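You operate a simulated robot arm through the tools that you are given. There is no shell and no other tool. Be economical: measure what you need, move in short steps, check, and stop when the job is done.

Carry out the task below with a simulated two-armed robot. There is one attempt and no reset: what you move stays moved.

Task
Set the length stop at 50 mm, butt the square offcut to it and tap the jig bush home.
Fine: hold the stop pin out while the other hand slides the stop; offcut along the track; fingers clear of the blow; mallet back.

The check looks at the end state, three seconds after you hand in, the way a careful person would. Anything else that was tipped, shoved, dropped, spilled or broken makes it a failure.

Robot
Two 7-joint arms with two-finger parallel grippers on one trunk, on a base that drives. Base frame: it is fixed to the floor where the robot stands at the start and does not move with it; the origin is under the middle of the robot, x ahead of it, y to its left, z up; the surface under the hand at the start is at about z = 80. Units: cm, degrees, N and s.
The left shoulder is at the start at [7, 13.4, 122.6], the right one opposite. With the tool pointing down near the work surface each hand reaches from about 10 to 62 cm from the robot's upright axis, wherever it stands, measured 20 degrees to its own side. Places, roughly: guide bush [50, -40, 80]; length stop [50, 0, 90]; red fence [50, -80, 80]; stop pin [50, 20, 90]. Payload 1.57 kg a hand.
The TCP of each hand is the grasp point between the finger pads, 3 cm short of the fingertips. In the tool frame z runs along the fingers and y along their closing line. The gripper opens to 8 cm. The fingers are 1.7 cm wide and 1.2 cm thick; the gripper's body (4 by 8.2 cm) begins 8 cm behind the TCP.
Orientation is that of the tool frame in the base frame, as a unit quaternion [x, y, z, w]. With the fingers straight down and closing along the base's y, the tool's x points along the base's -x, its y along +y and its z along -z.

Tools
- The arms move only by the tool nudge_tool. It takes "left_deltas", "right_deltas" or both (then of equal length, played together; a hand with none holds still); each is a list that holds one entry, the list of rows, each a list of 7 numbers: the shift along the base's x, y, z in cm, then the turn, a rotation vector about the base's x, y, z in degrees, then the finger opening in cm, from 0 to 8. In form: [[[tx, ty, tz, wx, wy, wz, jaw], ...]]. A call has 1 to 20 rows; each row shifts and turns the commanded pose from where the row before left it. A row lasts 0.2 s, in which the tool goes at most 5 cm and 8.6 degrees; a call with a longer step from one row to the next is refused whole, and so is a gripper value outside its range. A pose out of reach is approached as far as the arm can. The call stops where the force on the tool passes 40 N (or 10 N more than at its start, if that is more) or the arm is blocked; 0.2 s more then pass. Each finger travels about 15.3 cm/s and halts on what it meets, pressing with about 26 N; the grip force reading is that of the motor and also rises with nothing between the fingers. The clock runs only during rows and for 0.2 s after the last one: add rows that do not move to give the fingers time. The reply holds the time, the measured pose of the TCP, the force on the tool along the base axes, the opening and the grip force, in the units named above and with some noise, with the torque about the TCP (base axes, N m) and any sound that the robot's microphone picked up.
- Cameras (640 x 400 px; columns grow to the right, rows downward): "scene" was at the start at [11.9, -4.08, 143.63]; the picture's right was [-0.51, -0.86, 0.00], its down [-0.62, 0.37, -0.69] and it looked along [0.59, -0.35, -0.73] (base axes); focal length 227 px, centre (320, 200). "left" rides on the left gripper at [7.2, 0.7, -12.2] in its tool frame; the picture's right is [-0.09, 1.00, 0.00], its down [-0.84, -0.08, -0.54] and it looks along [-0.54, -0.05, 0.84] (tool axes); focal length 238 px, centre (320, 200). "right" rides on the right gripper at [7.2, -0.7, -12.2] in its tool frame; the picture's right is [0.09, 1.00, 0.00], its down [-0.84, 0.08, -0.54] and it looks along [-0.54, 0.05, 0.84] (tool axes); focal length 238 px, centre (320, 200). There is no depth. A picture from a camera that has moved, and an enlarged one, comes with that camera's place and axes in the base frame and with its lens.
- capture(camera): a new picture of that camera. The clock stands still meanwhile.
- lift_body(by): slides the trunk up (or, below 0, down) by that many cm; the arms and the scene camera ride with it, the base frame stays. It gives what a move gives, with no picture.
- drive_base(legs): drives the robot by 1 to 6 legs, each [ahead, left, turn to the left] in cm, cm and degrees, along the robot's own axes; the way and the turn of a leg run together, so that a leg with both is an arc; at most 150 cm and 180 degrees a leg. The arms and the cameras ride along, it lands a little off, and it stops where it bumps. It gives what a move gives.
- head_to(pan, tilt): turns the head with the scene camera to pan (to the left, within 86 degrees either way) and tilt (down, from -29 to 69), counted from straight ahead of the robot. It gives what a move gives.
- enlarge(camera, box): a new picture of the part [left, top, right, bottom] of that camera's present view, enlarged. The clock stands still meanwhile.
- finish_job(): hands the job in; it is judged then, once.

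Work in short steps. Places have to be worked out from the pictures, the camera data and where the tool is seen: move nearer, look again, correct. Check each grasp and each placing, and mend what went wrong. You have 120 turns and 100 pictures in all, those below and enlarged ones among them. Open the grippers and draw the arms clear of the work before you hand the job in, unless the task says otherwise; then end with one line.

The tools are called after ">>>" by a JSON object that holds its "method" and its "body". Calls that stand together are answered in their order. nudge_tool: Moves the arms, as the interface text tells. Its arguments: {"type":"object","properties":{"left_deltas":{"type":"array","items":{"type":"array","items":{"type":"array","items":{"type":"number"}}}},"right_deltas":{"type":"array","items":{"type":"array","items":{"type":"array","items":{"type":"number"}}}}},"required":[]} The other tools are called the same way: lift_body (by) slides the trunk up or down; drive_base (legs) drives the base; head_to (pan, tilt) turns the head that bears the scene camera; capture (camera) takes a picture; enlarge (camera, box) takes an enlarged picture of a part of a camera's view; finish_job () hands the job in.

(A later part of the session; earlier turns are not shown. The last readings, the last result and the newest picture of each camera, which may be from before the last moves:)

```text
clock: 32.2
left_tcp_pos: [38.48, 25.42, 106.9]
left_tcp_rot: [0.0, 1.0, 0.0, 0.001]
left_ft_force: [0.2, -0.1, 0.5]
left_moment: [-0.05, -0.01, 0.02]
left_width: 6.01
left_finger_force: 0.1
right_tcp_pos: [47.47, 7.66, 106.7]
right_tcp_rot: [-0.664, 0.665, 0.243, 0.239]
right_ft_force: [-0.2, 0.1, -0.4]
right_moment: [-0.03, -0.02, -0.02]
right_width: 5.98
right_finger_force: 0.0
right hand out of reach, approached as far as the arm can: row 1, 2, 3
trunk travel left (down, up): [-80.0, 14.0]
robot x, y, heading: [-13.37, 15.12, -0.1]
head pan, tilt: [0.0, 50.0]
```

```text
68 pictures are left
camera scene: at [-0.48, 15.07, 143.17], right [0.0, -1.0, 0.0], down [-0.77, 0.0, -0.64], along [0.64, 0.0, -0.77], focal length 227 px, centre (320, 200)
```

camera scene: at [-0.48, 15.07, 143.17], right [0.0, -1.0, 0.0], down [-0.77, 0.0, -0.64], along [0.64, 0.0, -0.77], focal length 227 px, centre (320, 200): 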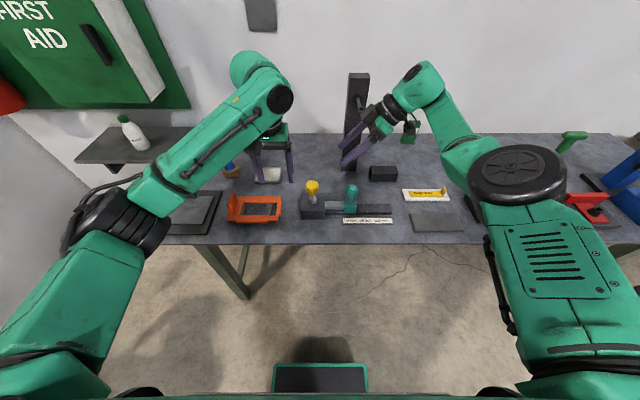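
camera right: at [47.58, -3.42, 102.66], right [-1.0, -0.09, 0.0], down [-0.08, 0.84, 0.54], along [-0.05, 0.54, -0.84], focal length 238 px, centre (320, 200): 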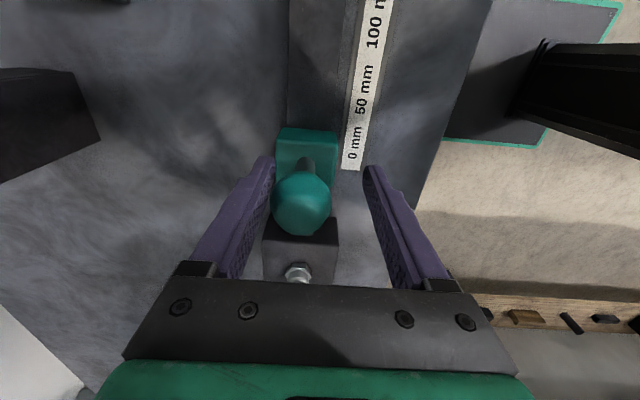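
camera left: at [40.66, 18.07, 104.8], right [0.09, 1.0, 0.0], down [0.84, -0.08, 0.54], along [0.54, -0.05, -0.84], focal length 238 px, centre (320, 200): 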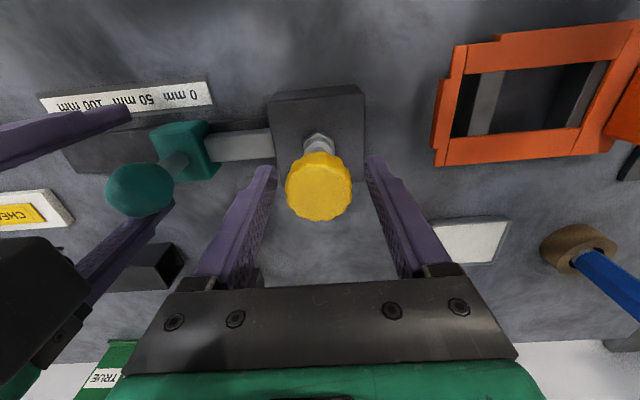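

Tilting the tool inward let the elbow swing out. I now retract the right hand toward the body, then check reachability before straightening the tool.

>>> {"method": "nudge_tool", "body": {"right_deltas": [[[-1.5, -1.5, 0, 0, 0, 0, 6], [-1.5, -1.5, 0, 0, 0, 0, 6], [-1.5, -1.5, 0, 0, 0, 0, 6], [-1.5, -1.5, 0, 0, 0, 0, 6], [-1.5, -1.5, 0, 0, 0, 0, 6], [-1.5, -1.5, 0, 0, 0, 0, 6], [-1.5, 0, 0, 0, 0, 0, 6], [-1.5, 0, 0, 0, 0, 0, 6], [0, 0, 0, 0, 0, 0, 6]]]}}

>>> {"method": "nudge_tool", "body": {"right_deltas": [[[0, 0, 0, 0, 0, -8, 6], [0, 0, 0, 0, 0, -8, 6], [0, 0, 0, 0, 0, -8, 6], [0, 0, 0, 0, 0, -8, 6], [0, 0, 0, 0, 0, -8, 6], [0, 0, 0, 0, 0, 0, 6]]]}}

>>> {"method": "capture", "body": {"camera": "scene"}}

```text
clock: 34.2
left_tcp_pos: [38.37, 25.35, 106.8]
left_tcp_rot: [0.001, 1.0, 0.0, 0.0]
left_ft_force: [-0.4, 0.1, -0.3]
left_moment: [-0.02, 0.02, 0.01]
left_width: 5.99
left_finger_force: 0.1
right_tcp_pos: [46.45, -2.54, 106.73]
right_tcp_rot: [0.665, -0.665, -0.244, -0.238]
right_ft_force: [-0.2, 0.2, 0.2]
right_moment: [0.02, 0.01, 0.02]
right_width: 6.0
right_finger_force: 0.0
right hand out of reach, approached as far as the arm can: row 1, 2, 3, 4, 5, 6, 7, 8
trunk travel left (down, up): [-80.0, 14.0]
robot x, y, heading: [-12.67, 15.21, -0.2]
head pan, tilt: [0.0, 50.0]
```

```text
clock: 35.6
left_tcp_pos: [38.53, 25.31, 106.8]
left_tcp_rot: [0.001, 1.0, 0.001, 0.0]
left_ft_force: [0.0, 0.3, -0.1]
left_moment: [0.0, 0.04, 0.0]
left_width: 5.99
left_finger_force: 0.1
right_tcp_pos: [46.44, -2.56, 106.78]
right_tcp_rot: [0.665, -0.664, -0.245, -0.238]
right_ft_force: [0.4, 0.6, 0.2]
right_moment: [0.0, 0.01, -0.02]
right_width: 5.99
right_finger_force: 0.0
right hand out of reach, approached as far as the arm can: row 1, 2, 3, 4, 5
trunk travel left (down, up): [-80.0, 14.0]
robot x, y, heading: [-13.32, 15.18, -0.1]
head pan, tilt: [0.0, 50.0]
```

```text
67 pictures are left
camera scene: at [-0.42, 15.03, 143.16], right [0.0, -1.0, 0.0], down [-0.77, 0.0, -0.64], along [0.64, 0.0, -0.77], focal length 227 px, centre (320, 200)
```

scene: 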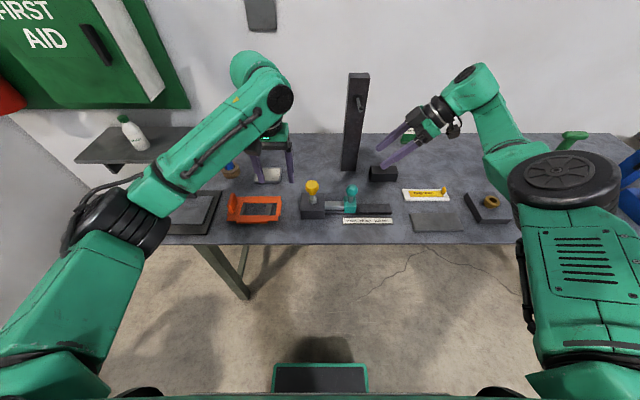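

The unyaw is blocked in this posture. I try straightening the tool to vertical here and moving closer in.

>>> {"method": "nudge_tool", "body": {"right_deltas": [[[0, 0, 1, -8, 0, 0, 6], [0, 0, 1, -8, 0, 0, 6], [0, 0, 1, -8, 0, 0, 6], [0, 0, 1, -8, 0, 0, 6], [0, 0, 0, -8, 0, 0, 6], [-2, 0, 0, 0, 0, 0, 6], [-2, 0, 0, 0, 0, 0, 6], [0, 0, 0, 0, 0, 0, 6]]]}}

>>> {"method": "nudge_tool", "body": {"right_deltas": [[[0, 0, 0, 0, 0, 8, 6], [0, 0, 0, 0, 0, 8, 6], [0, 0, 0, 0, 0, 8, 6], [0, 0, 0, 0, 0, 8, 6], [-2, 0, 0, 0, 0, 0, 6], [-2, 0, 0, 0, 0, 0, 6], [-2, 0, 0, 0, 0, 0, 6], [0, 0, 0, 0, 0, 0, 6]]]}}

>>> {"method": "capture", "body": {"camera": "scene"}}

```text
clock: 37.4
left_tcp_pos: [38.47, 25.5, 106.75]
left_tcp_rot: [0.0, 1.0, 0.0, 0.0]
left_ft_force: [0.8, -1.0, 0.9]
left_moment: [-0.01, 0.0, 0.01]
left_width: 6.01
left_finger_force: 0.0
right_tcp_pos: [46.97, -2.85, 108.55]
right_tcp_rot: [-0.696, 0.697, 0.127, 0.116]
right_ft_force: [0.8, 0.2, 0.4]
right_moment: [-0.01, -0.02, -0.03]
right_width: 6.01
right_finger_force: 0.1
right hand out of reach, approached as far as the arm can: row 1, 2, 3, 4, 6, 7
trunk travel left (down, up): [-80.0, 14.0]
robot x, y, heading: [-13.38, 14.97, -0.1]
head pan, tilt: [0.0, 50.0]
```

```text
clock: 39.2
left_tcp_pos: [38.42, 25.34, 106.78]
left_tcp_rot: [0.001, 1.0, 0.0, 0.0]
left_ft_force: [0.4, -0.1, -0.1]
left_moment: [-0.02, 0.03, 0.0]
left_width: 5.98
left_finger_force: 0.0
right_tcp_pos: [44.51, -2.22, 109.12]
right_tcp_rot: [0.854, -0.497, -0.128, -0.089]
right_ft_force: [-0.5, -0.8, 0.5]
right_moment: [0.0, 0.03, -0.02]
right_width: 5.99
right_finger_force: 0.1
right hand out of reach, approached as far as the arm can: row 1, 2, 4, 5, 6, 7
trunk travel left (down, up): [-80.0, 14.0]
robot x, y, heading: [-13.07, 15.04, -0.1]
head pan, tilt: [0.0, 50.0]
```

```text
66 pictures are left
camera scene: at [-0.44, 15.0, 143.17], right [0.0, -1.0, 0.0], down [-0.77, 0.0, -0.64], along [0.64, 0.0, -0.77], focal length 227 px, centre (320, 200)
```

scene: 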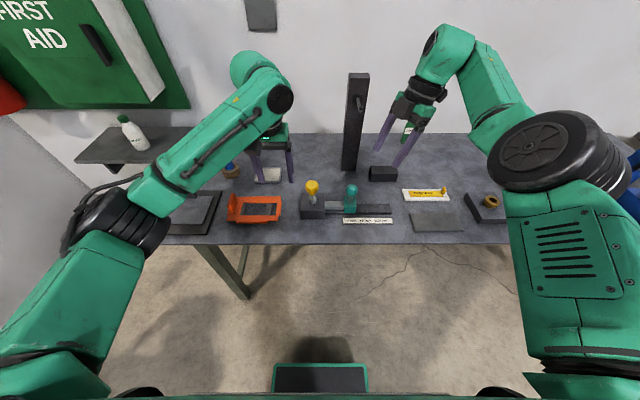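

The hands are near shoulder level, which is restrictive. I raise the trunk so the arms can hang more freely, then lower the right hand relative to the shoulder and yaw further.

>>> {"method": "lift_body", "body": {"by": 13}}

>>> {"method": "nudge_tool", "body": {"right_deltas": [[[0, 0, -2, 0, 0, 0, 6], [0, 0, -2, 0, 0, 0, 6], [0, 0, -2, 0, 0, 0, 6], [0, 0, -2, 0, 0, 0, 6], [0, 0, -2, 0, 0, 0, 6], [0, 0, -2, 0, 0, 0, 6], [-2, 0, 0, 0, 0, 0, 6], [-2, 0, 0, 0, 0, 0, 6], [-2, 0, 0, 0, 0, 0, 6], [-2, 0, 0, 0, 0, 0, 6], [0, 0, 0, 0, 0, 0, 6]]]}}

>>> {"method": "capture", "body": {"camera": "scene"}}

```text
clock: 40.8
left_tcp_pos: [38.57, 25.35, 119.78]
left_tcp_rot: [0.001, 1.0, 0.0, 0.0]
left_ft_force: [0.3, 0.8, 0.8]
left_moment: [-0.01, -0.01, -0.02]
left_width: 6.02
left_finger_force: 0.0
right_tcp_pos: [44.59, -2.22, 122.13]
right_tcp_rot: [0.854, -0.497, -0.128, -0.089]
right_ft_force: [-0.7, -0.7, -0.3]
right_moment: [-0.02, -0.01, -0.01]
right_width: 5.99
right_finger_force: 0.0
trunk travel left (down, up): [-93.0, 1.0]
robot x, y, heading: [-13.13, 15.03, -0.0]
head pan, tilt: [0.0, 50.0]
```

```text
clock: 43.2
left_tcp_pos: [38.45, 25.32, 119.71]
left_tcp_rot: [0.001, 1.0, 0.001, 0.0]
left_ft_force: [-0.4, 0.2, 0.5]
left_moment: [-0.01, 0.0, 0.02]
left_width: 6.01
left_finger_force: 0.0
right_tcp_pos: [44.48, -2.25, 109.94]
right_tcp_rot: [0.853, -0.497, -0.129, -0.09]
right_ft_force: [-0.5, 0.1, 0.5]
right_moment: [0.02, -0.02, 0.01]
right_width: 6.0
right_finger_force: 0.1
right hand out of reach, approached as far as the arm can: row 2, 7, 8, 9, 10
trunk travel left (down, up): [-93.0, 1.0]
robot x, y, heading: [-13.33, 14.95, 0.1]
head pan, tilt: [0.0, 50.0]
```

```text
65 pictures are left
camera scene: at [-0.43, 15.03, 156.16], right [0.0, -1.0, 0.0], down [-0.77, 0.0, -0.64], along [0.64, 0.0, -0.77], focal length 227 px, centre (320, 200)
```

scene: 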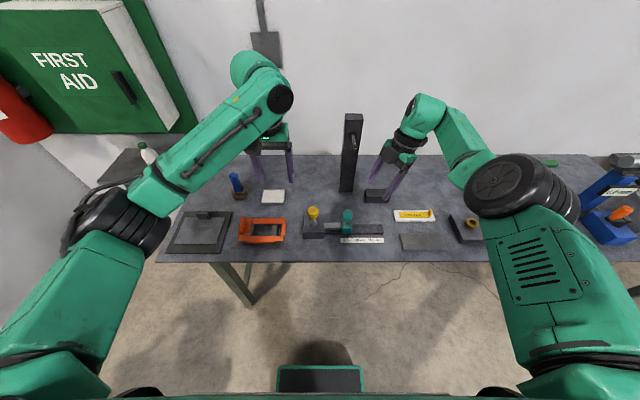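

Still a yaw-coupled limit; I untilt and yaw further left to about 180°, where the fingers close along y again.

>>> {"method": "nudge_tool", "body": {"right_deltas": [[[0, 0, 0, 0, 0, 8, 6], [0, 0, 0, 0, 0, 8, 6], [0, 0, 0, 0, 0, 8, 6], [0, 0, 0, 0, 0, 8, 6], [0, 0, 0, 0, 0, 8, 6], [0, 0, 0, 0, 0, 8, 6], [0, 0, 0, 0, 0, 8, 6], [-2, 0, 0, 0, 0, 0, 6], [-2, 0, 0, 0, 0, 0, 6], [-2, 0, 0, 0, 0, 0, 6], [-2, 0, 0, 0, 0, 0, 6], [0, 0, 0, 0, 0, 0, 6]]]}}

>>> {"method": "capture", "body": {"camera": "scene"}}

```text
clock: 45.8
left_tcp_pos: [38.55, 25.33, 119.79]
left_tcp_rot: [0.001, 1.0, 0.0, 0.0]
left_ft_force: [1.1, 0.5, 0.2]
left_moment: [-0.01, 0.01, -0.01]
left_width: 6.04
left_finger_force: 0.1
right_tcp_pos: [41.44, -2.29, 111.04]
right_tcp_rot: [0.986, -0.061, -0.15, -0.026]
right_ft_force: [0.2, 1.0, 0.3]
right_moment: [0.0, 0.01, 0.02]
right_width: 6.02
right_finger_force: 0.1
right hand out of reach, approached as far as the arm can: row 1, 2, 3, 5, 6, 8, 9, 10, 11
trunk travel left (down, up): [-93.0, 1.0]
robot x, y, heading: [-13.31, 15.32, -0.1]
head pan, tilt: [0.0, 50.0]
```

```text
64 pictures are left
camera scene: at [-0.42, 15.02, 156.16], right [0.0, -1.0, 0.0], down [-0.77, 0.0, -0.64], along [0.64, 0.0, -0.77], focal length 227 px, centre (320, 200)
```

scene: 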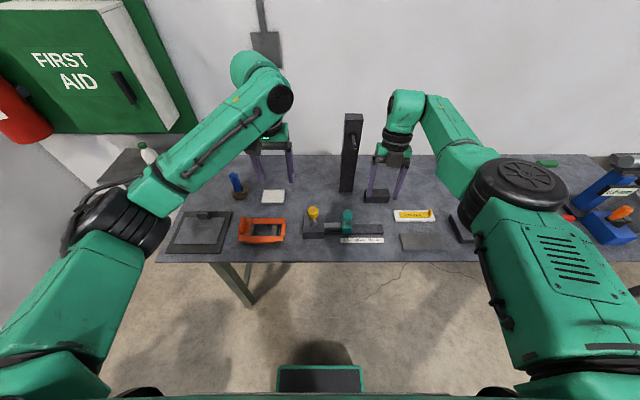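

The fingers close along y again (yaw ~173°), tool tilted 17°. I straighten it, drive forward 6 cm with hands high, and test the reach to above the knob.

>>> {"method": "nudge_tool", "body": {"right_deltas": [[[0, 0, 0, -2, -6, 2, 6], [0, 0, 0, -2, -6, 2, 6], [0, 0, 0, 0, -5, 2, 6], [0, 0, 0, 0, 0, 0, 6]]]}}

>>> {"method": "drive_base", "body": {"legs": [[6, 0, 0]]}}

>>> {"method": "nudge_tool", "body": {"right_deltas": [[[0, 1.5, -1.5, 0, 0, 0, 6], [0, 1.5, -1.5, 0, 0, 0, 6], [0, 1.5, -1.5, 0, 0, 0, 6], [0, 1.5, -1.5, 0, 0, 0, 6], [0, 1, -1, 0, 0, 0, 6], [0, 0, 0, 0, 0, 0, 6]]]}}

>>> {"method": "capture", "body": {"camera": "scene"}}

```text
clock: 46.8
left_tcp_pos: [38.36, 25.39, 119.74]
left_tcp_rot: [0.001, 1.0, 0.0, 0.001]
left_ft_force: [0.7, -0.7, -0.3]
left_moment: [-0.03, -0.01, 0.0]
left_width: 6.03
left_finger_force: 0.0
right_tcp_pos: [46.46, -2.34, 110.81]
right_tcp_rot: [0.999, -0.02, -0.025, 0.0]
right_ft_force: [-0.9, -0.8, 0.0]
right_moment: [-0.02, 0.02, -0.03]
right_width: 6.02
right_finger_force: 0.0
right hand out of reach, approached as far as the arm can: row 1, 2, 3
trunk travel left (down, up): [-93.0, 1.0]
robot x, y, heading: [-12.84, 14.78, -0.3]
head pan, tilt: [0.0, 50.0]
```

```text
clock: 47.7
left_tcp_pos: [43.54, 25.16, 120.18]
left_tcp_rot: [0.002, 1.0, 0.001, 0.004]
left_ft_force: [-0.8, -0.2, -0.1]
left_moment: [0.01, -0.05, 0.02]
left_width: 6.03
left_finger_force: 0.0
right_tcp_pos: [51.43, -2.25, 111.33]
right_tcp_rot: [1.0, -0.021, -0.021, -0.001]
right_ft_force: [-0.6, -0.5, -0.1]
right_moment: [-0.01, -0.06, -0.02]
right_width: 6.0
right_finger_force: 0.0
trunk travel left (down, up): [-93.0, 1.0]
robot x, y, heading: [-7.09, 14.99, -0.1]
head pan, tilt: [0.0, 50.0]
```

```text
clock: 49.1
left_tcp_pos: [44.31, 25.35, 119.91]
left_tcp_rot: [0.001, 1.0, 0.0, 0.0]
left_ft_force: [-0.2, -0.2, -1.6]
left_moment: [0.0, -0.02, 0.02]
left_width: 6.02
left_finger_force: 0.2
right_tcp_pos: [51.69, 4.38, 104.28]
right_tcp_rot: [0.999, -0.021, -0.026, -0.002]
right_ft_force: [-0.4, -0.2, -0.7]
right_moment: [0.01, -0.02, 0.02]
right_width: 6.01
right_finger_force: 0.1
right hand out of reach, approached as far as the arm can: row 3, 4, 5
trunk travel left (down, up): [-93.0, 1.0]
robot x, y, heading: [-7.28, 15.15, -0.3]
head pan, tilt: [0.0, 50.0]
```

```text
63 pictures are left
camera scene: at [5.43, 14.97, 156.17], right [0.0, -1.0, 0.0], down [-0.77, 0.0, -0.64], along [0.64, 0.0, -0.77], focal length 227 px, centre (320, 200)
```

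scene: 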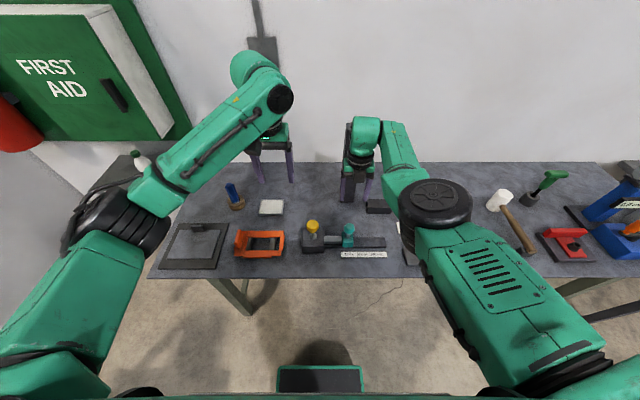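

The right elbow is still folded inward at its limit, which cripples reach. I back the base away from the bench into free space, and unfold the arm there: hand out to the right, yaw back to 0, then tilt the tool to point left, forcing the elbow outward.

>>> {"method": "nudge_tool", "body": {"right_deltas": [[[0, -2, 2, 0, 0, -8, 6], [0, -2, 2, 0, 0, -8, 6], [0, -2, 2, 0, 0, -8, 6], [0, -2, 2, 0, 0, -8, 6], [0, -2, 0, 0, 0, -8, 6], [0, 0, 0, 0, 0, 0, 6]]]}}

>>> {"method": "drive_base", "body": {"legs": [[-30, 0, 0]]}}

>>> {"method": "nudge_tool", "body": {"right_deltas": [[[0, -3, 0, 0, 0, -8, 6], [0, -3, 0, 0, 0, -8, 6], [0, -3, 0, 0, 0, -8, 6], [0, -3, 0, 0, 0, -8, 6], [0, -3, 0, 0, 0, -8, 6], [0, -3, 0, 0, 0, -8, 6], [0, -3, 0, 0, 0, -8, 6], [0, -3, 0, 0, 0, -8, 6], [0, 0, 0, 0, 0, -8, 6], [0, 0, 0, 0, 0, -8, 6], [0, 0, 0, 0, 0, -8, 6], [0, 0, 0, 0, 0, -8, 6], [0, 0, 0, 0, 0, -8, 6], [0, 0, 0, 0, 0, -8, 6], [0, 0, 0, 0, 0, -8, 6], [0, 0, 0, 0, 0, -8, 6], [0, 0, 0, 0, 0, -8, 6], [0, 0, 0, 0, 0, 0, 6]]]}}

>>> {"method": "capture", "body": {"camera": "scene"}}

```text
clock: 50.5
left_tcp_pos: [44.46, 25.27, 119.82]
left_tcp_rot: [0.002, 1.0, 0.0, 0.0]
left_ft_force: [-0.1, 0.2, 0.2]
left_moment: [-0.01, -0.03, 0.0]
left_width: 6.0
left_finger_force: 0.0
right_tcp_pos: [51.63, -5.68, 112.42]
right_tcp_rot: [0.932, -0.362, -0.024, -0.009]
right_ft_force: [0.2, 0.3, 0.2]
right_moment: [0.0, 0.0, 0.01]
right_width: 6.0
right_finger_force: 0.1
trunk travel left (down, up): [-93.0, 1.0]
robot x, y, heading: [-7.11, 15.12, -0.4]
head pan, tilt: [0.0, 50.0]
```

```text
clock: 52.6
left_tcp_pos: [14.41, 25.32, 119.68]
left_tcp_rot: [0.001, 1.0, 0.0, -0.001]
left_ft_force: [-0.4, 0.2, -0.3]
left_moment: [0.0, 0.05, -0.03]
left_width: 6.01
left_finger_force: 0.2
right_tcp_pos: [21.55, -5.65, 112.26]
right_tcp_rot: [0.932, -0.362, -0.025, -0.009]
right_ft_force: [0.0, -0.3, 0.2]
right_moment: [0.01, 0.05, -0.03]
right_width: 6.0
right_finger_force: 0.1
trunk travel left (down, up): [-93.0, 1.0]
robot x, y, heading: [-37.46, 15.45, -0.5]
head pan, tilt: [0.0, 50.0]
```

```text
clock: 56.4
left_tcp_pos: [14.22, 25.25, 119.77]
left_tcp_rot: [0.001, 1.0, 0.0, 0.0]
left_ft_force: [-0.7, 0.0, 0.4]
left_moment: [-0.02, 0.0, -0.01]
left_width: 6.0
left_finger_force: 0.0
right_tcp_pos: [18.48, -29.31, 112.53]
right_tcp_rot: [-0.012, 1.0, 0.0, 0.024]
right_ft_force: [0.0, 0.2, 0.0]
right_moment: [0.0, -0.02, 0.01]
right_width: 5.98
right_finger_force: 0.0
right hand out of reach, approached as far as the arm can: row 6, 7, 8, 14, 17
trunk travel left (down, up): [-93.0, 1.0]
robot x, y, heading: [-37.51, 15.34, -0.2]
head pan, tilt: [0.0, 50.0]
```

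```text
62 pictures are left
camera scene: at [-24.76, 15.06, 156.16], right [0.0, -1.0, 0.0], down [-0.77, 0.0, -0.64], along [0.64, 0.0, -0.77], focal length 227 px, centre (320, 200)
```

scene: 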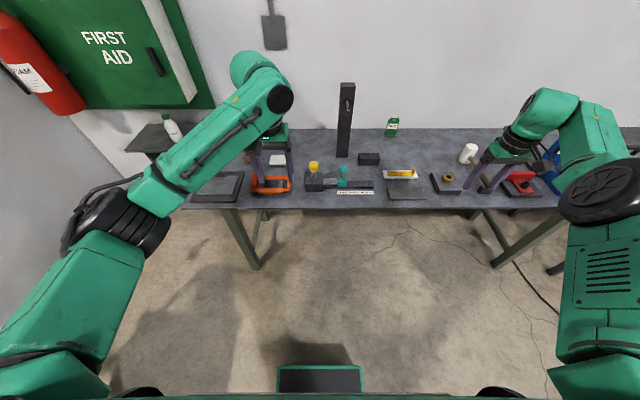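

Now yaw is 0 with the elbow further out. I tilt the tool to point left (+y) while pulling the hand closer, to drive the elbow outward.

>>> {"method": "nudge_tool", "body": {"right_deltas": [[[-1, 0, 0, 8, 0, 0, 6], [-1, 0, 0, 8, 0, 0, 6], [-1, 0, 0, 8, 0, 0, 6], [-1, 0, 0, 8, 0, 0, 6], [-1, 0, 0, 8, 0, 0, 6], [-1, 0, 0, 8, 0, 0, 6], [-1, 0, 0, 8, 0, 0, 6], [-1, 0, 0, 8, 0, 0, 6], [-1, 1, 0, 8, 0, 0, 6], [-1, 2, 0, 8, 0, 0, 6], [-1, 3, 0, 0, 0, 0, 6], [-1, 3, 0, 0, 0, 0, 6], [-1, 3, 0, 0, 0, 0, 6], [-1, 3, 0, 0, 0, 0, 6], [-1, 3, 0, 0, 0, 0, 6], [-1, 3, 0, 0, 0, 0, 6]]]}}

>>> {"method": "capture", "body": {"camera": "scene"}}

```text
clock: 59.8
left_tcp_pos: [14.12, 25.57, 119.74]
left_tcp_rot: [0.002, 1.0, -0.001, 0.0]
left_ft_force: [-0.5, -0.4, 0.0]
left_moment: [-0.01, -0.01, -0.01]
left_width: 6.0
left_finger_force: 0.0
right_tcp_pos: [-1.28, -5.73, 116.37]
right_tcp_rot: [0.021, 0.824, 0.564, 0.036]
right_ft_force: [0.1, 0.0, 0.0]
right_moment: [-0.04, 0.03, 0.0]
right_width: 5.99
right_finger_force: 0.0
right hand out of reach, approached as far as the arm can: row 2, 3, 4, 5, 6, 7, 8, 9, 10
trunk travel left (down, up): [-93.0, 1.0]
robot x, y, heading: [-37.57, 15.05, -0.2]
head pan, tilt: [0.0, 50.0]
```

```text
61 pictures are left
camera scene: at [-24.8, 15.29, 156.17], right [0.0, -1.0, 0.0], down [-0.77, 0.0, -0.64], along [0.64, 0.0, -0.77], focal length 227 px, centre (320, 200)
```

scene: 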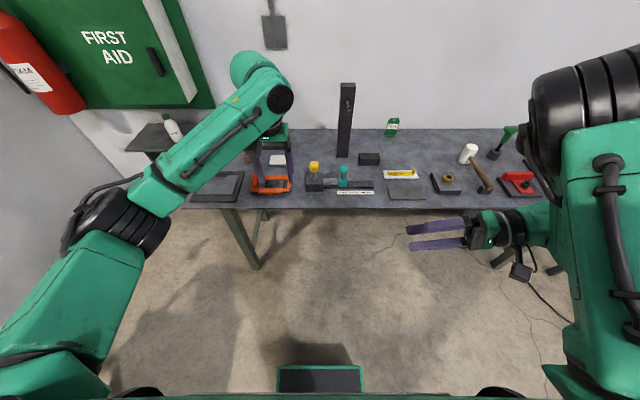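

The elbow is now up and outward, and the last moves were all reachable. I turn the tool back down here.

>>> {"method": "nudge_tool", "body": {"right_deltas": [[[1, 0, 0, -8, 0, 0, 6], [1, 0, 0, -8, 0, 0, 6], [1, 0, 0, -8, 0, 0, 6], [1, 0, 0, -8, 0, 0, 6], [1, 0, 0, -8, 0, 0, 6], [1, 0, 0, -8, 0, 0, 6], [1, 0, -1, -8, 0, 0, 6], [1, 0, -1, -8, 0, 0, 6], [0, 0, -1, -5, 0, 0, 6], [0, 0, -1, 0, 0, 0, 6], [0, 0, -1, 0, 0, 0, 6], [0, 0, 0, 0, 0, 0, 6]]]}}

>>> {"method": "capture", "body": {"camera": "scene"}}

```text
clock: 62.4
left_tcp_pos: [14.22, 25.25, 119.83]
left_tcp_rot: [0.002, 1.0, 0.0, 0.001]
left_ft_force: [-0.3, 0.2, 0.4]
left_moment: [-0.02, -0.04, 0.01]
left_width: 6.01
left_finger_force: 0.1
right_tcp_pos: [8.75, -10.97, 112.01]
right_tcp_rot: [0.003, 0.999, 0.005, 0.038]
right_ft_force: [0.3, 0.9, 0.8]
right_moment: [0.0, -0.02, 0.02]
right_width: 5.99
right_finger_force: 0.1
right hand out of reach, approached as far as the arm can: row 7, 8, 9
trunk travel left (down, up): [-93.0, 1.0]
robot x, y, heading: [-37.6, 15.07, 0.2]
head pan, tilt: [0.0, 50.0]
```

```text
60 pictures are left
camera scene: at [-24.75, 15.08, 156.16], right [0.0, -1.0, 0.0], down [-0.77, 0.0, -0.64], along [0.64, 0.0, -0.77], focal length 227 px, centre (320, 200)
```

scene: 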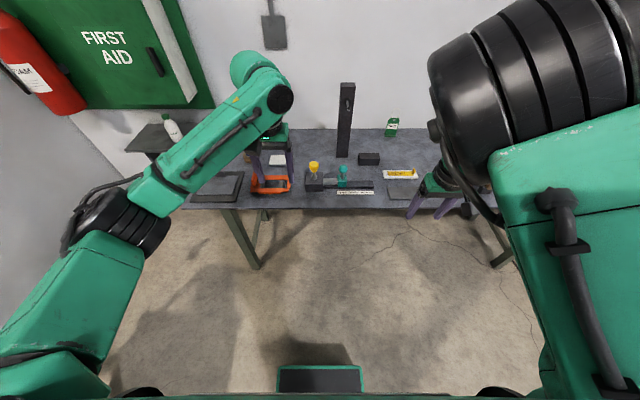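

Tool is down with the elbow high (up-and-over posture). I test inward motion and lowering.

>>> {"method": "nudge_tool", "body": {"right_deltas": [[[0, 2, -1, 0, 0, 0, 6], [0, 2, -1, 0, 0, 0, 6], [0, 2, -1, 0, 0, 0, 6], [0, 2, -1, 0, 0, 0, 6], [0, 2, -1, 0, 0, 0, 6], [0, 2, -1, 0, 0, 0, 6], [0, 0, -2, 0, 0, 0, 6], [0, 0, -2, 0, 0, 0, 6], [0, 0, -2, 0, 0, 0, 6], [0, 0, 0, 0, 0, 0, 6]]]}}

>>> {"method": "capture", "body": {"camera": "scene"}}

```text
clock: 64.6
left_tcp_pos: [14.18, 25.32, 119.69]
left_tcp_rot: [0.002, 1.0, 0.001, 0.0]
left_ft_force: [0.3, -0.8, -0.6]
left_moment: [0.02, -0.01, -0.03]
left_width: 5.99
left_finger_force: 0.0
right_tcp_pos: [14.69, -6.64, 100.18]
right_tcp_rot: [-0.004, 0.999, -0.002, 0.04]
right_ft_force: [0.6, -0.1, 0.0]
right_moment: [0.0, 0.01, 0.01]
right_width: 6.01
right_finger_force: 0.1
right hand out of reach, approached as far as the arm can: row 1, 2, 3, 4, 5, 6
trunk travel left (down, up): [-93.0, 1.0]
robot x, y, heading: [-37.62, 15.13, -0.3]
head pan, tilt: [0.0, 50.0]
```

```text
59 pictures are left
camera scene: at [-24.77, 15.11, 156.17], right [0.0, -1.0, 0.0], down [-0.77, 0.0, -0.64], along [0.64, 0.0, -0.77], focal length 227 px, centre (320, 200)
```

scene: 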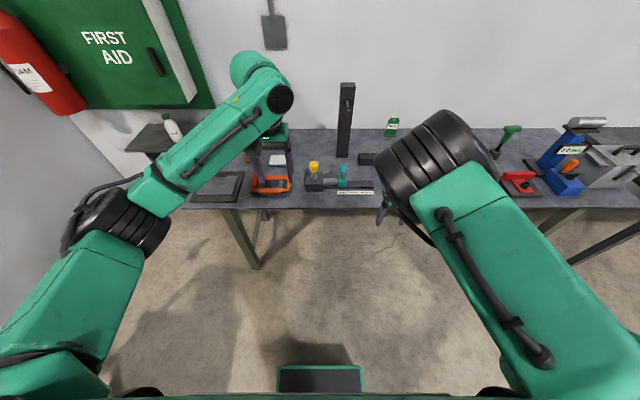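

Elbow is up but swings inward again. I'll tilt further (pointing left and slightly up) so the elbow drops low on the outer side, still in free space.

>>> {"method": "nudge_tool", "body": {"right_deltas": [[[-2, 0, 1, 8, 0, 0, 6], [-2, 0, 1, 8, 0, 0, 6], [-2, 0, 1, 8, 0, 0, 6], [-2, 0, 1, 8, 0, 0, 6], [-2, 0, 1, 8, 0, 0, 6], [-1, 0, 1, 8, 0, 0, 6], [-1, 1, 1, 8, 0, 0, 6], [0, 1, 1, 8, 0, 0, 6], [0, 1, 1, 8, 0, 0, 6], [0, 1, 1, 8, 0, 0, 6], [0, 1, 0, 8, 0, 0, 6], [0, 2, 0, 8, 0, 0, 6], [0, 2, 0, 8, 0, 0, 6], [0, 2, 0, 0, 0, 0, 6], [0, 2, 0, 0, 0, 0, 6]]]}}

>>> {"method": "capture", "body": {"camera": "scene"}}

```text
clock: 67.8
left_tcp_pos: [14.32, 25.42, 119.71]
left_tcp_rot: [0.003, 1.0, -0.001, -0.001]
left_ft_force: [0.1, 0.2, 0.0]
left_moment: [-0.01, 0.01, 0.0]
left_width: 6.0
left_finger_force: 0.0
right_tcp_pos: [-7.0, -1.81, 119.63]
right_tcp_rot: [0.029, 0.65, 0.759, 0.028]
right_ft_force: [-0.6, 0.4, 1.1]
right_moment: [0.01, 0.02, 0.01]
right_width: 5.98
right_finger_force: 0.1
right hand out of reach, approached as far as the arm can: row 11, 12, 13, 14, 15
trunk travel left (down, up): [-93.0, 1.0]
robot x, y, heading: [-37.52, 15.26, -0.4]
head pan, tilt: [0.0, 50.0]
```

```text
58 pictures are left
camera scene: at [-24.59, 15.35, 156.15], right [0.0, -1.0, 0.0], down [-0.77, 0.0, -0.64], along [0.64, 0.0, -0.77], focal length 227 px, centre (320, 200)
```

scene: 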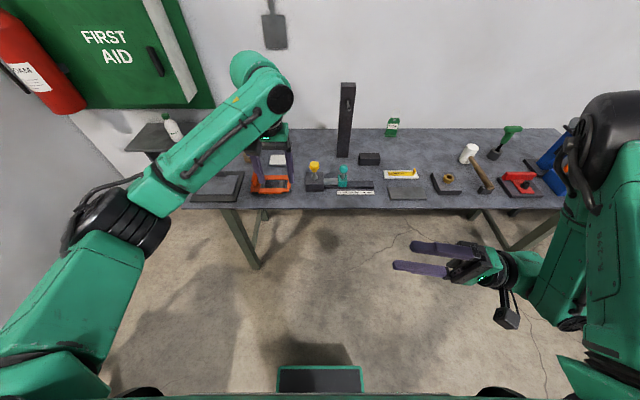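

Elbow is farther out. I move the tilted hand forward and inward and see whether the elbow stays outside.

>>> {"method": "nudge_tool", "body": {"right_deltas": [[[2, 1, -1, 0, 0, 0, 6], [2, 1, -1, 0, 0, 0, 6], [2, 1, -1, 0, 0, 0, 6], [2, 1, -1, 0, 0, 0, 6], [2, 1, -1, 0, 0, 0, 6], [2, 1, -1, 0, 0, 0, 6], [0, 1, -1, 0, 0, 0, 6], [0, 1, -1, 0, 0, 0, 6], [0, 1, -1, 0, 0, 0, 6], [0, 1, -1, 0, 0, 0, 6], [0, 1, -1, 0, 0, 0, 6], [0, 1, 0, 0, 0, 0, 6]]]}}

>>> {"method": "nudge_tool", "body": {"right_deltas": [[[0, 0, 0, -8, 0, 0, 6], [0, 0, 0, -8, 0, 0, 6], [0, 0, 0, -8, 0, 0, 6], [0, 0, 0, -8, 0, 0, 6], [0, 0, 0, -8, 0, 0, 6], [0, 0, 0, -8, 0, 0, 6], [0, 0, 0, 0, 0, 0, 6]]]}}

>>> {"method": "capture", "body": {"camera": "scene"}}

```text
clock: 70.4
left_tcp_pos: [14.17, 25.32, 119.83]
left_tcp_rot: [0.002, 1.0, 0.001, 0.0]
left_ft_force: [-0.1, 1.5, -0.2]
left_moment: [-0.02, 0.0, -0.02]
left_width: 5.97
left_finger_force: 0.1
right_tcp_pos: [-9.28, -0.4, 119.03]
right_tcp_rot: [0.029, 0.651, 0.758, 0.028]
right_ft_force: [0.7, 0.6, 0.3]
right_moment: [0.01, 0.0, 0.01]
right_width: 5.98
right_finger_force: 0.0
right hand out of reach, approached as far as the arm can: row 1, 2, 3, 4, 5, 6, 7, 8, 9, 10, 11, 12
trunk travel left (down, up): [-93.0, 1.0]
robot x, y, heading: [-37.6, 14.89, 0.0]
head pan, tilt: [0.0, 50.0]
```

```text
clock: 72.0
left_tcp_pos: [14.15, 25.25, 119.73]
left_tcp_rot: [0.002, 1.0, 0.0, 0.0]
left_ft_force: [0.0, -0.5, 0.6]
left_moment: [0.02, -0.02, 0.02]
left_width: 6.0
left_finger_force: 0.0
right_tcp_pos: [-7.39, -1.59, 118.14]
right_tcp_rot: [0.014, 0.902, 0.43, 0.035]
right_ft_force: [-0.3, 0.1, 0.0]
right_moment: [0.03, 0.0, -0.01]
right_width: 5.98
right_finger_force: 0.1
right hand out of reach, approached as far as the arm can: row 5, 6
trunk travel left (down, up): [-93.0, 1.0]
robot x, y, heading: [-37.75, 15.14, -0.1]
head pan, tilt: [0.0, 50.0]
```

```text
57 pictures are left
camera scene: at [-24.76, 15.06, 156.16], right [0.0, -1.0, 0.0], down [-0.77, 0.0, -0.64], along [0.64, 0.0, -0.77], focal length 227 px, centre (320, 200)
```

scene: 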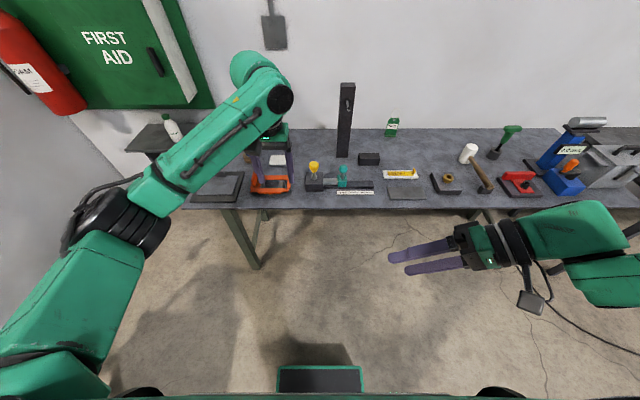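

The elbow is now far out to the right with the forearm pointing left: the posture I wanted. I continue turning the tool down while moving forward.

>>> {"method": "nudge_tool", "body": {"right_deltas": [[[2, 0, 0, 0, 0, 0, 6], [2, 0, 0, 0, 0, 0, 6], [2, 0, 0, 0, 0, 0, 6], [2, 0, 0, -6, 0, 0, 6], [2, 0, 0, -6, 0, 0, 6], [2, 0, 0, -6, 0, 0, 6], [1, 0, 0, -6, 0, 0, 6], [1, 0, 0, -6, 0, 0, 6], [1, 0, 0, -6, 0, 0, 6], [0, 0, 0, -6, 0, 0, 6], [0, 0, 0, -6, 0, 0, 6], [0, 0, 0, -3, 0, 0, 6], [0, 0, 0, 0, 0, 0, 6]]]}}

>>> {"method": "capture", "body": {"camera": "scene"}}

```text
clock: 74.8
left_tcp_pos: [14.2, 25.33, 119.73]
left_tcp_rot: [0.002, 1.0, 0.0, 0.0]
left_ft_force: [0.7, 0.0, -0.2]
left_moment: [0.01, 0.01, -0.03]
left_width: 5.96
left_finger_force: 0.1
right_tcp_pos: [7.53, -10.66, 119.16]
right_tcp_rot: [0.008, 0.999, 0.011, 0.04]
right_ft_force: [0.3, 0.3, 0.3]
right_moment: [0.0, 0.01, 0.0]
right_width: 6.01
right_finger_force: 0.2
right hand out of reach, approached as far as the arm can: row 2, 3, 4, 7, 8, 9, 10, 11, 12
trunk travel left (down, up): [-93.0, 1.0]
robot x, y, heading: [-37.38, 14.99, -0.0]
head pan, tilt: [0.0, 50.0]
```

```text
56 pictures are left
camera scene: at [-24.8, 15.04, 156.17], right [0.0, -1.0, 0.0], down [-0.77, 0.0, -0.64], along [0.64, 0.0, -0.77], focal length 227 px, centre (320, 200)
```

scene: 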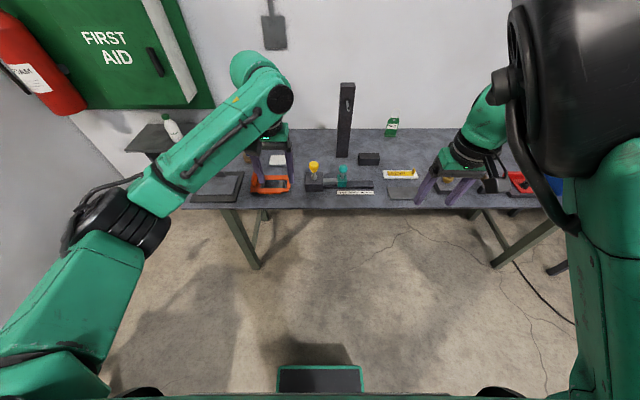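

It reverts to elbow-up, but in that posture the right hand works at yaw 0 around 26 cm right of the robot's axis. So the plan is to stand further left (y≈31), with the left hand reaching across. I test both relative poses here in free space.

>>> {"method": "nudge_tool", "body": {"right_deltas": [[[0.5, 0, -2, 0, 2.3, 0, 6], [0.5, 0, -2, 0, 2.3, 0, 6], [0.5, 0, -2, 0, 0, 0, 6], [0.5, 0, -2, 0, 0, 0, 6], [0.5, 0, -2, 0, 0, 0, 6], [0.5, 0, -2, 0, 0, 0, 6], [0, 0, -2, 0, 0, 0, 6], [0, 0, 0, 0, 0, 0, 6]]]}}

>>> {"method": "nudge_tool", "body": {"left_deltas": [[[-1, -3, -2, 0, 0, 0, 6], [-1, -3, -2, 0, 0, 0, 6], [-1, -3, -2, 0, 0, 0, 6], [-1, -3, -2, 0, 0, 0, 6], [0, -3, -2, 0, 0, 0, 6], [0, -3, -2, 0, 0, 0, 6], [0, -3, -1, 0, 0, 0, 6], [0, -2.5, 0, 0, 0, 0, 6], [0, 0, 0, 0, 0, 0, 6]]]}}

>>> {"method": "capture", "body": {"camera": "scene"}}

```text
clock: 76.6
left_tcp_pos: [14.15, 25.36, 119.78]
left_tcp_rot: [0.002, 1.0, -0.001, 0.0]
left_ft_force: [-0.6, 0.4, 0.7]
left_moment: [0.0, -0.03, 0.02]
left_width: 5.99
left_finger_force: 0.1
right_tcp_pos: [10.79, -10.2, 105.17]
right_tcp_rot: [-0.004, 1.0, -0.001, -0.001]
right_ft_force: [0.0, 0.5, 0.3]
right_moment: [0.01, 0.0, 0.0]
right_width: 5.98
right_finger_force: 0.1
trunk travel left (down, up): [-93.0, 1.0]
robot x, y, heading: [-37.67, 15.29, -0.0]
head pan, tilt: [0.0, 50.0]
```

```text
clock: 78.6
left_tcp_pos: [10.33, 2.65, 106.54]
left_tcp_rot: [-0.004, 1.0, 0.004, 0.0]
left_ft_force: [-0.7, 0.8, -0.1]
left_moment: [0.0, 0.01, -0.01]
left_width: 5.99
left_finger_force: 0.1
right_tcp_pos: [10.8, -10.25, 105.09]
right_tcp_rot: [-0.003, 1.0, -0.002, 0.0]
right_ft_force: [-0.3, -0.3, 0.3]
right_moment: [-0.02, 0.03, 0.02]
right_width: 6.0
right_finger_force: 0.0
trunk travel left (down, up): [-93.0, 1.0]
robot x, y, heading: [-37.37, 15.01, -0.1]
head pan, tilt: [0.0, 50.0]
```

```text
55 pictures are left
camera scene: at [-24.71, 15.21, 156.16], right [0.0, -1.0, 0.0], down [-0.77, 0.0, -0.64], along [0.64, 0.0, -0.77], focal length 227 px, centre (320, 200)
```

scene: 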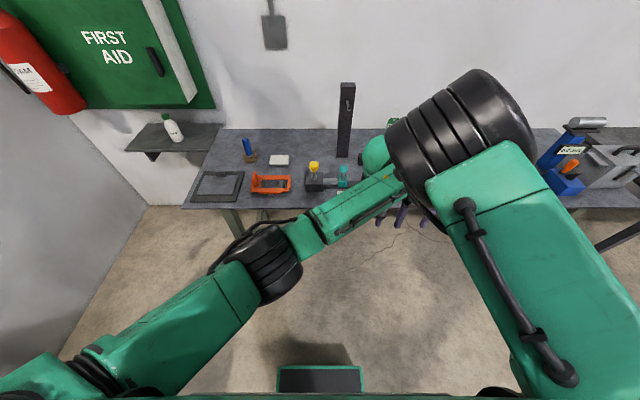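

Both poses are freely reachable side by side. I drive 15 cm left then 37 cm forward with hands at z≈105, well above the knobs.

>>> {"method": "drive_base", "body": {"legs": [[0, 15, 0], [36.5, 0, 0]]}}

>>> {"method": "capture", "body": {"camera": "left"}}

>>> {"method": "capture", "body": {"camera": "right"}}

```text
clock: 81.9
left_tcp_pos: [46.77, 18.05, 106.76]
left_tcp_rot: [-0.007, 1.0, 0.003, 0.0]
left_ft_force: [-0.8, -0.3, 0.9]
left_moment: [-0.01, -0.02, 0.03]
left_width: 6.0
left_finger_force: 0.0
right_tcp_pos: [47.17, 5.2, 105.26]
right_tcp_rot: [-0.007, 1.0, 0.0, 0.001]
right_ft_force: [0.5, -0.8, 0.4]
right_moment: [0.01, 0.01, 0.0]
right_width: 6.0
right_finger_force: 0.2
trunk travel left (down, up): [-93.0, 1.0]
robot x, y, heading: [-0.78, 30.3, 0.5]
head pan, tilt: [0.0, 50.0]
```

```text
54 pictures are left
camera left: at [39.59, 18.46, 118.86], right [0.08, 1.0, 0.01], down [0.84, -0.07, 0.54], along [0.54, -0.04, -0.84], focal length 238 px, centre (320, 200)
```

left: 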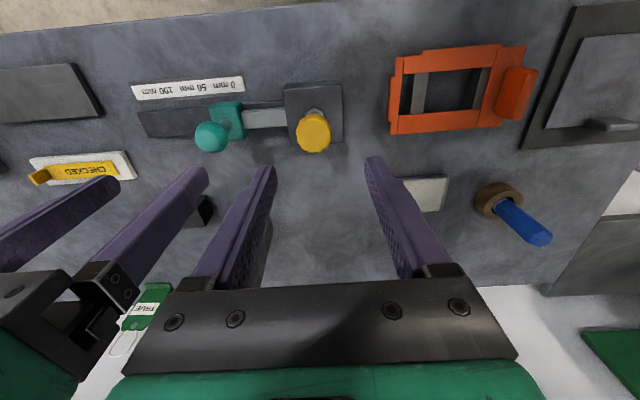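

```text
53 pictures are left
camera right: at [40.17, 4.33, 117.47], right [-0.11, 0.99, 0.0], down [0.83, 0.09, 0.54], along [0.54, 0.06, -0.84], focal length 238 px, centre (320, 200)
```

right: 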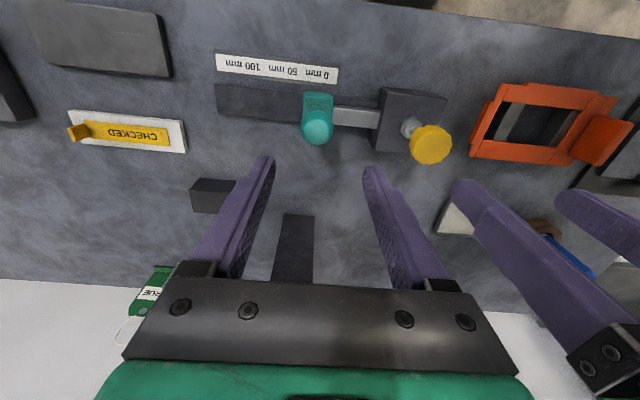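

The knobs are confirmed at [47.8, 4.9] and [47.8, 17.2]. I lower both open hands onto them, correcting offsets.

>>> {"method": "nudge_tool", "body": {"left_deltas": [[[0.6, -0.4, -1.5, 0, 0, 0, 6], [0.5, -0.4, -1.5, 0, 0, 0, 6], [0, 0, -1.5, 0, 0, 0, 6], [0, 0, -1.5, 0, 0, 0, 6], [0, 0, -1.5, 0, 0, 0, 6], [0, 0, -1.5, 0, 0, 0, 6], [0, 0, -1.5, 0, 0, 0, 6], [0, 0, -1.5, 0, 0, 0, 6], [0, 0, -1.5, 0, 0, 0, 6], [0, 0, -0.7, 0, 0, 0, 6], [0, 0, 0, 0, 0, 0, 6]]], "right_deltas": [[[0.4, -0.2, -1.5, 0, 0, 0, 6], [0.3, -0.1, -1.5, 0, 0, 0, 6], [0, 0, -1.5, 0, 0, 0, 6], [0, 0, -1.5, 0, 0, 0, 6], [0, 0, -1.5, 0, 0, 0, 6], [0, 0, -1.5, 0, 0, 0, 6], [0, 0, -1.5, 0, 0, 0, 6], [0, 0, -1.5, 0, 0, 0, 6], [0, 0, -1.5, 0, 0, 0, 6], [0, 0, -1.5, 0, 0, 0, 6], [0, 0, 0, 0, 0, 0, 6]]]}}

>>> {"method": "capture", "body": {"camera": "left"}}

>>> {"method": "capture", "body": {"camera": "right"}}

```text
clock: 84.3
left_tcp_pos: [47.53, 19.62, 96.26]
left_tcp_rot: [-0.006, 1.0, 0.001, 0.004]
left_ft_force: [5.6, -1.1, 21.0]
left_moment: [-0.72, -0.14, 0.23]
left_width: 6.05
left_finger_force: 0.7
left hand out of reach, approached as far as the arm can: row 2, 3, 5, 6, 7, 8, 9
right_tcp_pos: [48.06, 4.91, 90.1]
right_tcp_rot: [-0.007, 1.0, -0.002, 0.0]
right_ft_force: [-0.1, -1.1, 0.8]
right_moment: [-0.01, 0.02, 0.0]
right_width: 5.99
right_finger_force: 0.0
trunk travel left (down, up): [-93.0, 1.0]
robot x, y, heading: [-0.87, 30.18, 0.0]
head pan, tilt: [0.0, 50.0]
```

```text
52 pictures are left
camera left: at [40.19, 20.13, 108.23], right [0.08, 1.0, 0.0], down [0.83, -0.07, 0.55], along [0.55, -0.04, -0.84], focal length 238 px, centre (320, 200)
```

left: 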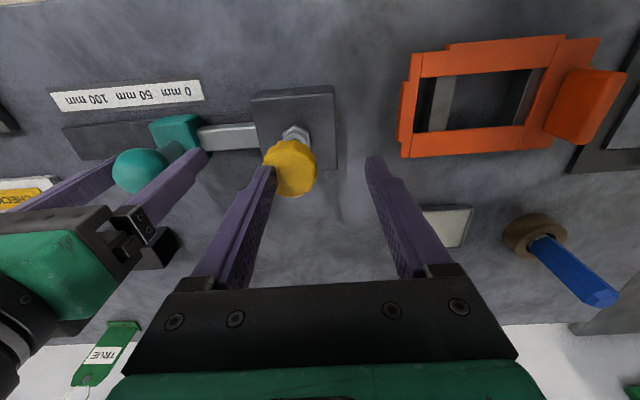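

```text
51 pictures are left
camera right: at [40.99, 4.04, 102.49], right [-0.11, 0.99, 0.0], down [0.84, 0.09, 0.54], along [0.54, 0.06, -0.84], focal length 238 px, centre (320, 200)
```

right: 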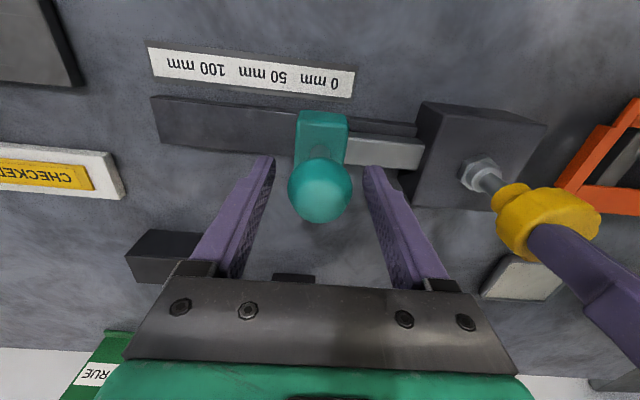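

The left hand ran out of downward reach and touched the knob from above. I lift both hands off, lower the trunk back 13 cm (which restores tested relative heights), and re-approach.

>>> {"method": "nudge_tool", "body": {"left_deltas": [[[0, 0, 1, 0, 0, 0, 6], [0, 0, 1, 0, 0, 0, 6], [0, 0, 1.5, 0, 0, 0, 6], [0, 0, 1.5, 0, 0, 0, 6], [0, 0, 1.5, 0, 0, 0, 6], [0, 0, 1.5, 0, 0, 0, 6], [0, 0, 1.5, 0, 0, 0, 6], [0, 0, 1.5, 0, 0, 0, 6], [0, 0, 1.5, 0, 0, 0, 6], [0, 0, 1.5, 0, 0, 0, 6]]], "right_deltas": [[[0, 0, 1.5, 0, 0, 0, 6], [0, 0, 1.5, 0, 0, 0, 6], [0, 0, 1.5, 0, 0, 0, 6], [0, 0, 1.5, 0, 0, 0, 6], [0, 0, 1.5, 0, 0, 0, 6], [0, 0, 1.5, 0, 0, 0, 6], [0, 0, 1.5, 0, 0, 0, 6], [0, 0, 1.5, 0, 0, 0, 6], [0, 0, 1.5, 0, 0, 0, 6], [0, 0, 1.5, 0, 0, 0, 6]]]}}

>>> {"method": "lift_body", "body": {"by": -10}}

```text
clock: 86.5
left_tcp_pos: [47.53, 19.56, 109.96]
left_tcp_rot: [-0.007, 1.0, 0.003, 0.0]
left_ft_force: [0.1, -0.2, 0.3]
left_moment: [0.04, 0.02, 0.02]
left_width: 6.0
left_finger_force: 0.1
right_tcp_pos: [48.26, 4.79, 105.26]
right_tcp_rot: [-0.007, 1.0, -0.001, -0.001]
right_ft_force: [-0.1, 1.1, 0.8]
right_moment: [0.03, 0.02, -0.01]
right_width: 5.99
right_finger_force: 0.0
trunk travel left (down, up): [-93.0, 1.0]
robot x, y, heading: [-1.21, 30.31, 0.4]
head pan, tilt: [0.0, 50.0]
```

```text
clock: 87.8
left_tcp_pos: [47.6, 19.49, 99.81]
left_tcp_rot: [-0.007, 1.0, 0.003, 0.001]
left_ft_force: [0.4, -0.3, -0.2]
left_moment: [0.01, 0.02, -0.01]
left_width: 5.98
left_finger_force: 0.0
right_tcp_pos: [48.18, 4.95, 95.35]
right_tcp_rot: [-0.007, 1.0, -0.001, -0.001]
right_ft_force: [1.0, -0.1, -0.1]
right_moment: [0.02, 0.03, -0.03]
right_width: 6.0
right_finger_force: 0.0
trunk travel left (down, up): [-83.0, 11.0]
robot x, y, heading: [-1.29, 30.17, -0.1]
head pan, tilt: [0.0, 50.0]
```

Now I move the left hand sideways over the pin at height, checking reachability before descending.

>>> {"method": "nudge_tool", "body": {"left_deltas": [[[0.3, -1.1, 0, 0, 0, 0, 6], [0, -1.1, 0, 0, 0, 0, 6], [0, 0, -1, 0, 0, 0, 6], [0, 0, 0, 0, 0, 0, 6]]]}}

```text
clock: 88.8
left_tcp_pos: [48.03, 17.26, 98.92]
left_tcp_rot: [-0.007, 1.0, 0.004, 0.0]
left_ft_force: [-0.5, 0.1, -0.5]
left_moment: [0.01, 0.04, 0.02]
left_width: 5.98
left_finger_force: 0.1
right_tcp_pos: [48.19, 4.71, 95.28]
right_tcp_rot: [-0.007, 1.0, -0.001, 0.0]
right_ft_force: [0.8, 0.3, -0.2]
right_moment: [0.01, 0.0, 0.0]
right_width: 6.01
right_finger_force: 0.0
trunk travel left (down, up): [-83.0, 11.0]
robot x, y, heading: [-0.95, 29.78, 0.2]
head pan, tilt: [0.0, 50.0]
```

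Reachable. I descend both: left to z≈92.7, right to z≈90.

>>> {"method": "nudge_tool", "body": {"left_deltas": [[[0, 0, -1.2, 0, 0, 0, 6], [0, 0, -1.2, 0, 0, 0, 6], [0, 0, -1.2, 0, 0, 0, 6], [0, 0, -1.2, 0, 0, 0, 6], [0, 0, -1.4, 0, 0, 0, 6], [0, 0, 0, 0, 0, 0, 6]]], "right_deltas": [[[-0.1, 0.1, -1, 0, 0, 0, 6], [-0.1, 0, -1, 0, 0, 0, 6], [0, 0, -1, 0, 0, 0, 6], [0, 0, -1, 0, 0, 0, 6], [0, 0, -1.1, 0, 0, 0, 6], [0, 0, 0, 0, 0, 0, 6]]]}}

>>> {"method": "capture", "body": {"camera": "left"}}

>>> {"method": "capture", "body": {"camera": "right"}}

```text
clock: 90.2
left_tcp_pos: [47.79, 17.31, 92.54]
left_tcp_rot: [-0.008, 1.0, 0.003, 0.001]
left_ft_force: [-0.5, -0.5, 0.7]
left_moment: [-0.04, 0.01, 0.02]
left_width: 6.01
left_finger_force: 0.0
right_tcp_pos: [47.89, 4.88, 89.97]
right_tcp_rot: [-0.007, 1.0, -0.001, 0.0]
right_ft_force: [-0.7, -0.4, 0.9]
right_moment: [0.02, -0.03, -0.02]
right_width: 6.03
right_finger_force: 0.0
trunk travel left (down, up): [-83.0, 11.0]
robot x, y, heading: [-0.83, 29.97, 0.2]
head pan, tilt: [0.0, 50.0]
```

```text
50 pictures are left
camera left: at [40.64, 17.87, 104.68], right [0.08, 1.0, 0.0], down [0.84, -0.07, 0.54], along [0.54, -0.04, -0.84], focal length 238 px, centre (320, 200)
```

left: 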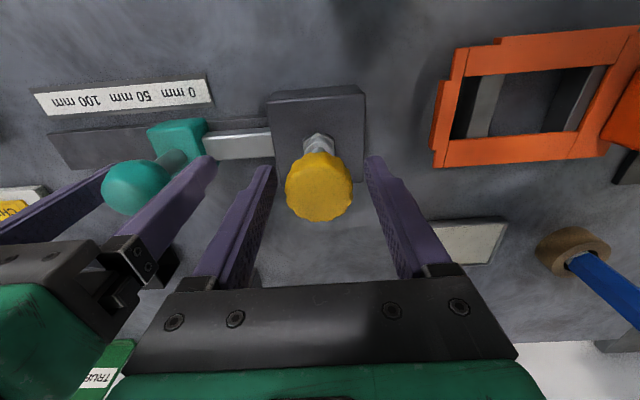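

```text
49 pictures are left
camera right: at [40.86, 4.12, 102.24], right [-0.11, 0.99, 0.0], down [0.84, 0.09, 0.54], along [0.54, 0.06, -0.84], focal length 238 px, centre (320, 200)
```

right: 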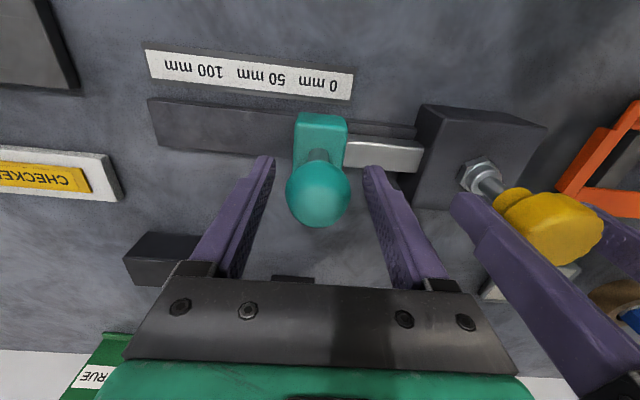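

Both knobs sit between the fingers. I close both grippers.

>>> {"method": "nudge_tool", "body": {"left_deltas": [[[0, 0, 0, 0, 0, 0, 2], [0, 0, 0, 0, 0, 0, 2], [0, 0, 0, 0, 0, 0, 2], [0, 0, 0, 0, 0, 0, 2]]], "right_deltas": [[[0, 0, 0, 0, 0, 0, 2], [0, 0, 0, 0, 0, 0, 2], [0, 0, 0, 0, 0, 0, 2], [0, 0, 0, 0, 0, 0, 2]]]}}

```text
clock: 91.2
left_tcp_pos: [47.81, 17.38, 92.53]
left_tcp_rot: [-0.007, 1.0, 0.002, 0.0]
left_ft_force: [-1.7, 3.5, 1.1]
left_moment: [-0.55, 0.17, 0.02]
left_width: 3.9
left_finger_force: 44.0
right_tcp_pos: [47.81, 4.84, 89.98]
right_tcp_rot: [-0.007, 1.0, -0.001, 0.0]
right_ft_force: [0.2, -8.6, -0.8]
right_moment: [0.09, 0.07, -0.15]
right_width: 3.86
right_finger_force: 43.8
trunk travel left (down, up): [-83.0, 11.0]
robot x, y, heading: [-0.9, 30.03, 0.2]
head pan, tilt: [0.0, 50.0]
```

Both gripped (3.9 cm each). I pull the pin up slowly by 1.5 cm and watch the force.

>>> {"method": "nudge_tool", "body": {"left_deltas": [[[0, 0, 0.5, 0, 0, 0, 2], [0, 0, 0.5, 0, 0, 0, 2], [0, 0, 0.5, 0, 0, 0, 2], [0, 0, 0, 0, 0, 0, 2]]]}}

```text
clock: 92.2
left_tcp_pos: [47.87, 17.28, 93.98]
left_tcp_rot: [-0.008, 1.0, 0.004, -0.002]
left_ft_force: [-16.7, 14.7, -4.8]
left_moment: [-0.36, 0.08, 0.01]
left_width: 3.92
left_finger_force: 44.3
right_tcp_pos: [47.99, 4.82, 90.13]
right_tcp_rot: [-0.008, 1.0, -0.001, 0.002]
right_ft_force: [7.0, -15.1, -7.5]
right_moment: [0.42, 0.45, 0.12]
right_width: 3.85
right_finger_force: 44.1
trunk travel left (down, up): [-83.0, 11.0]
robot x, y, heading: [-1.0, 29.99, 0.3]
head pan, tilt: [0.0, 50.0]
```

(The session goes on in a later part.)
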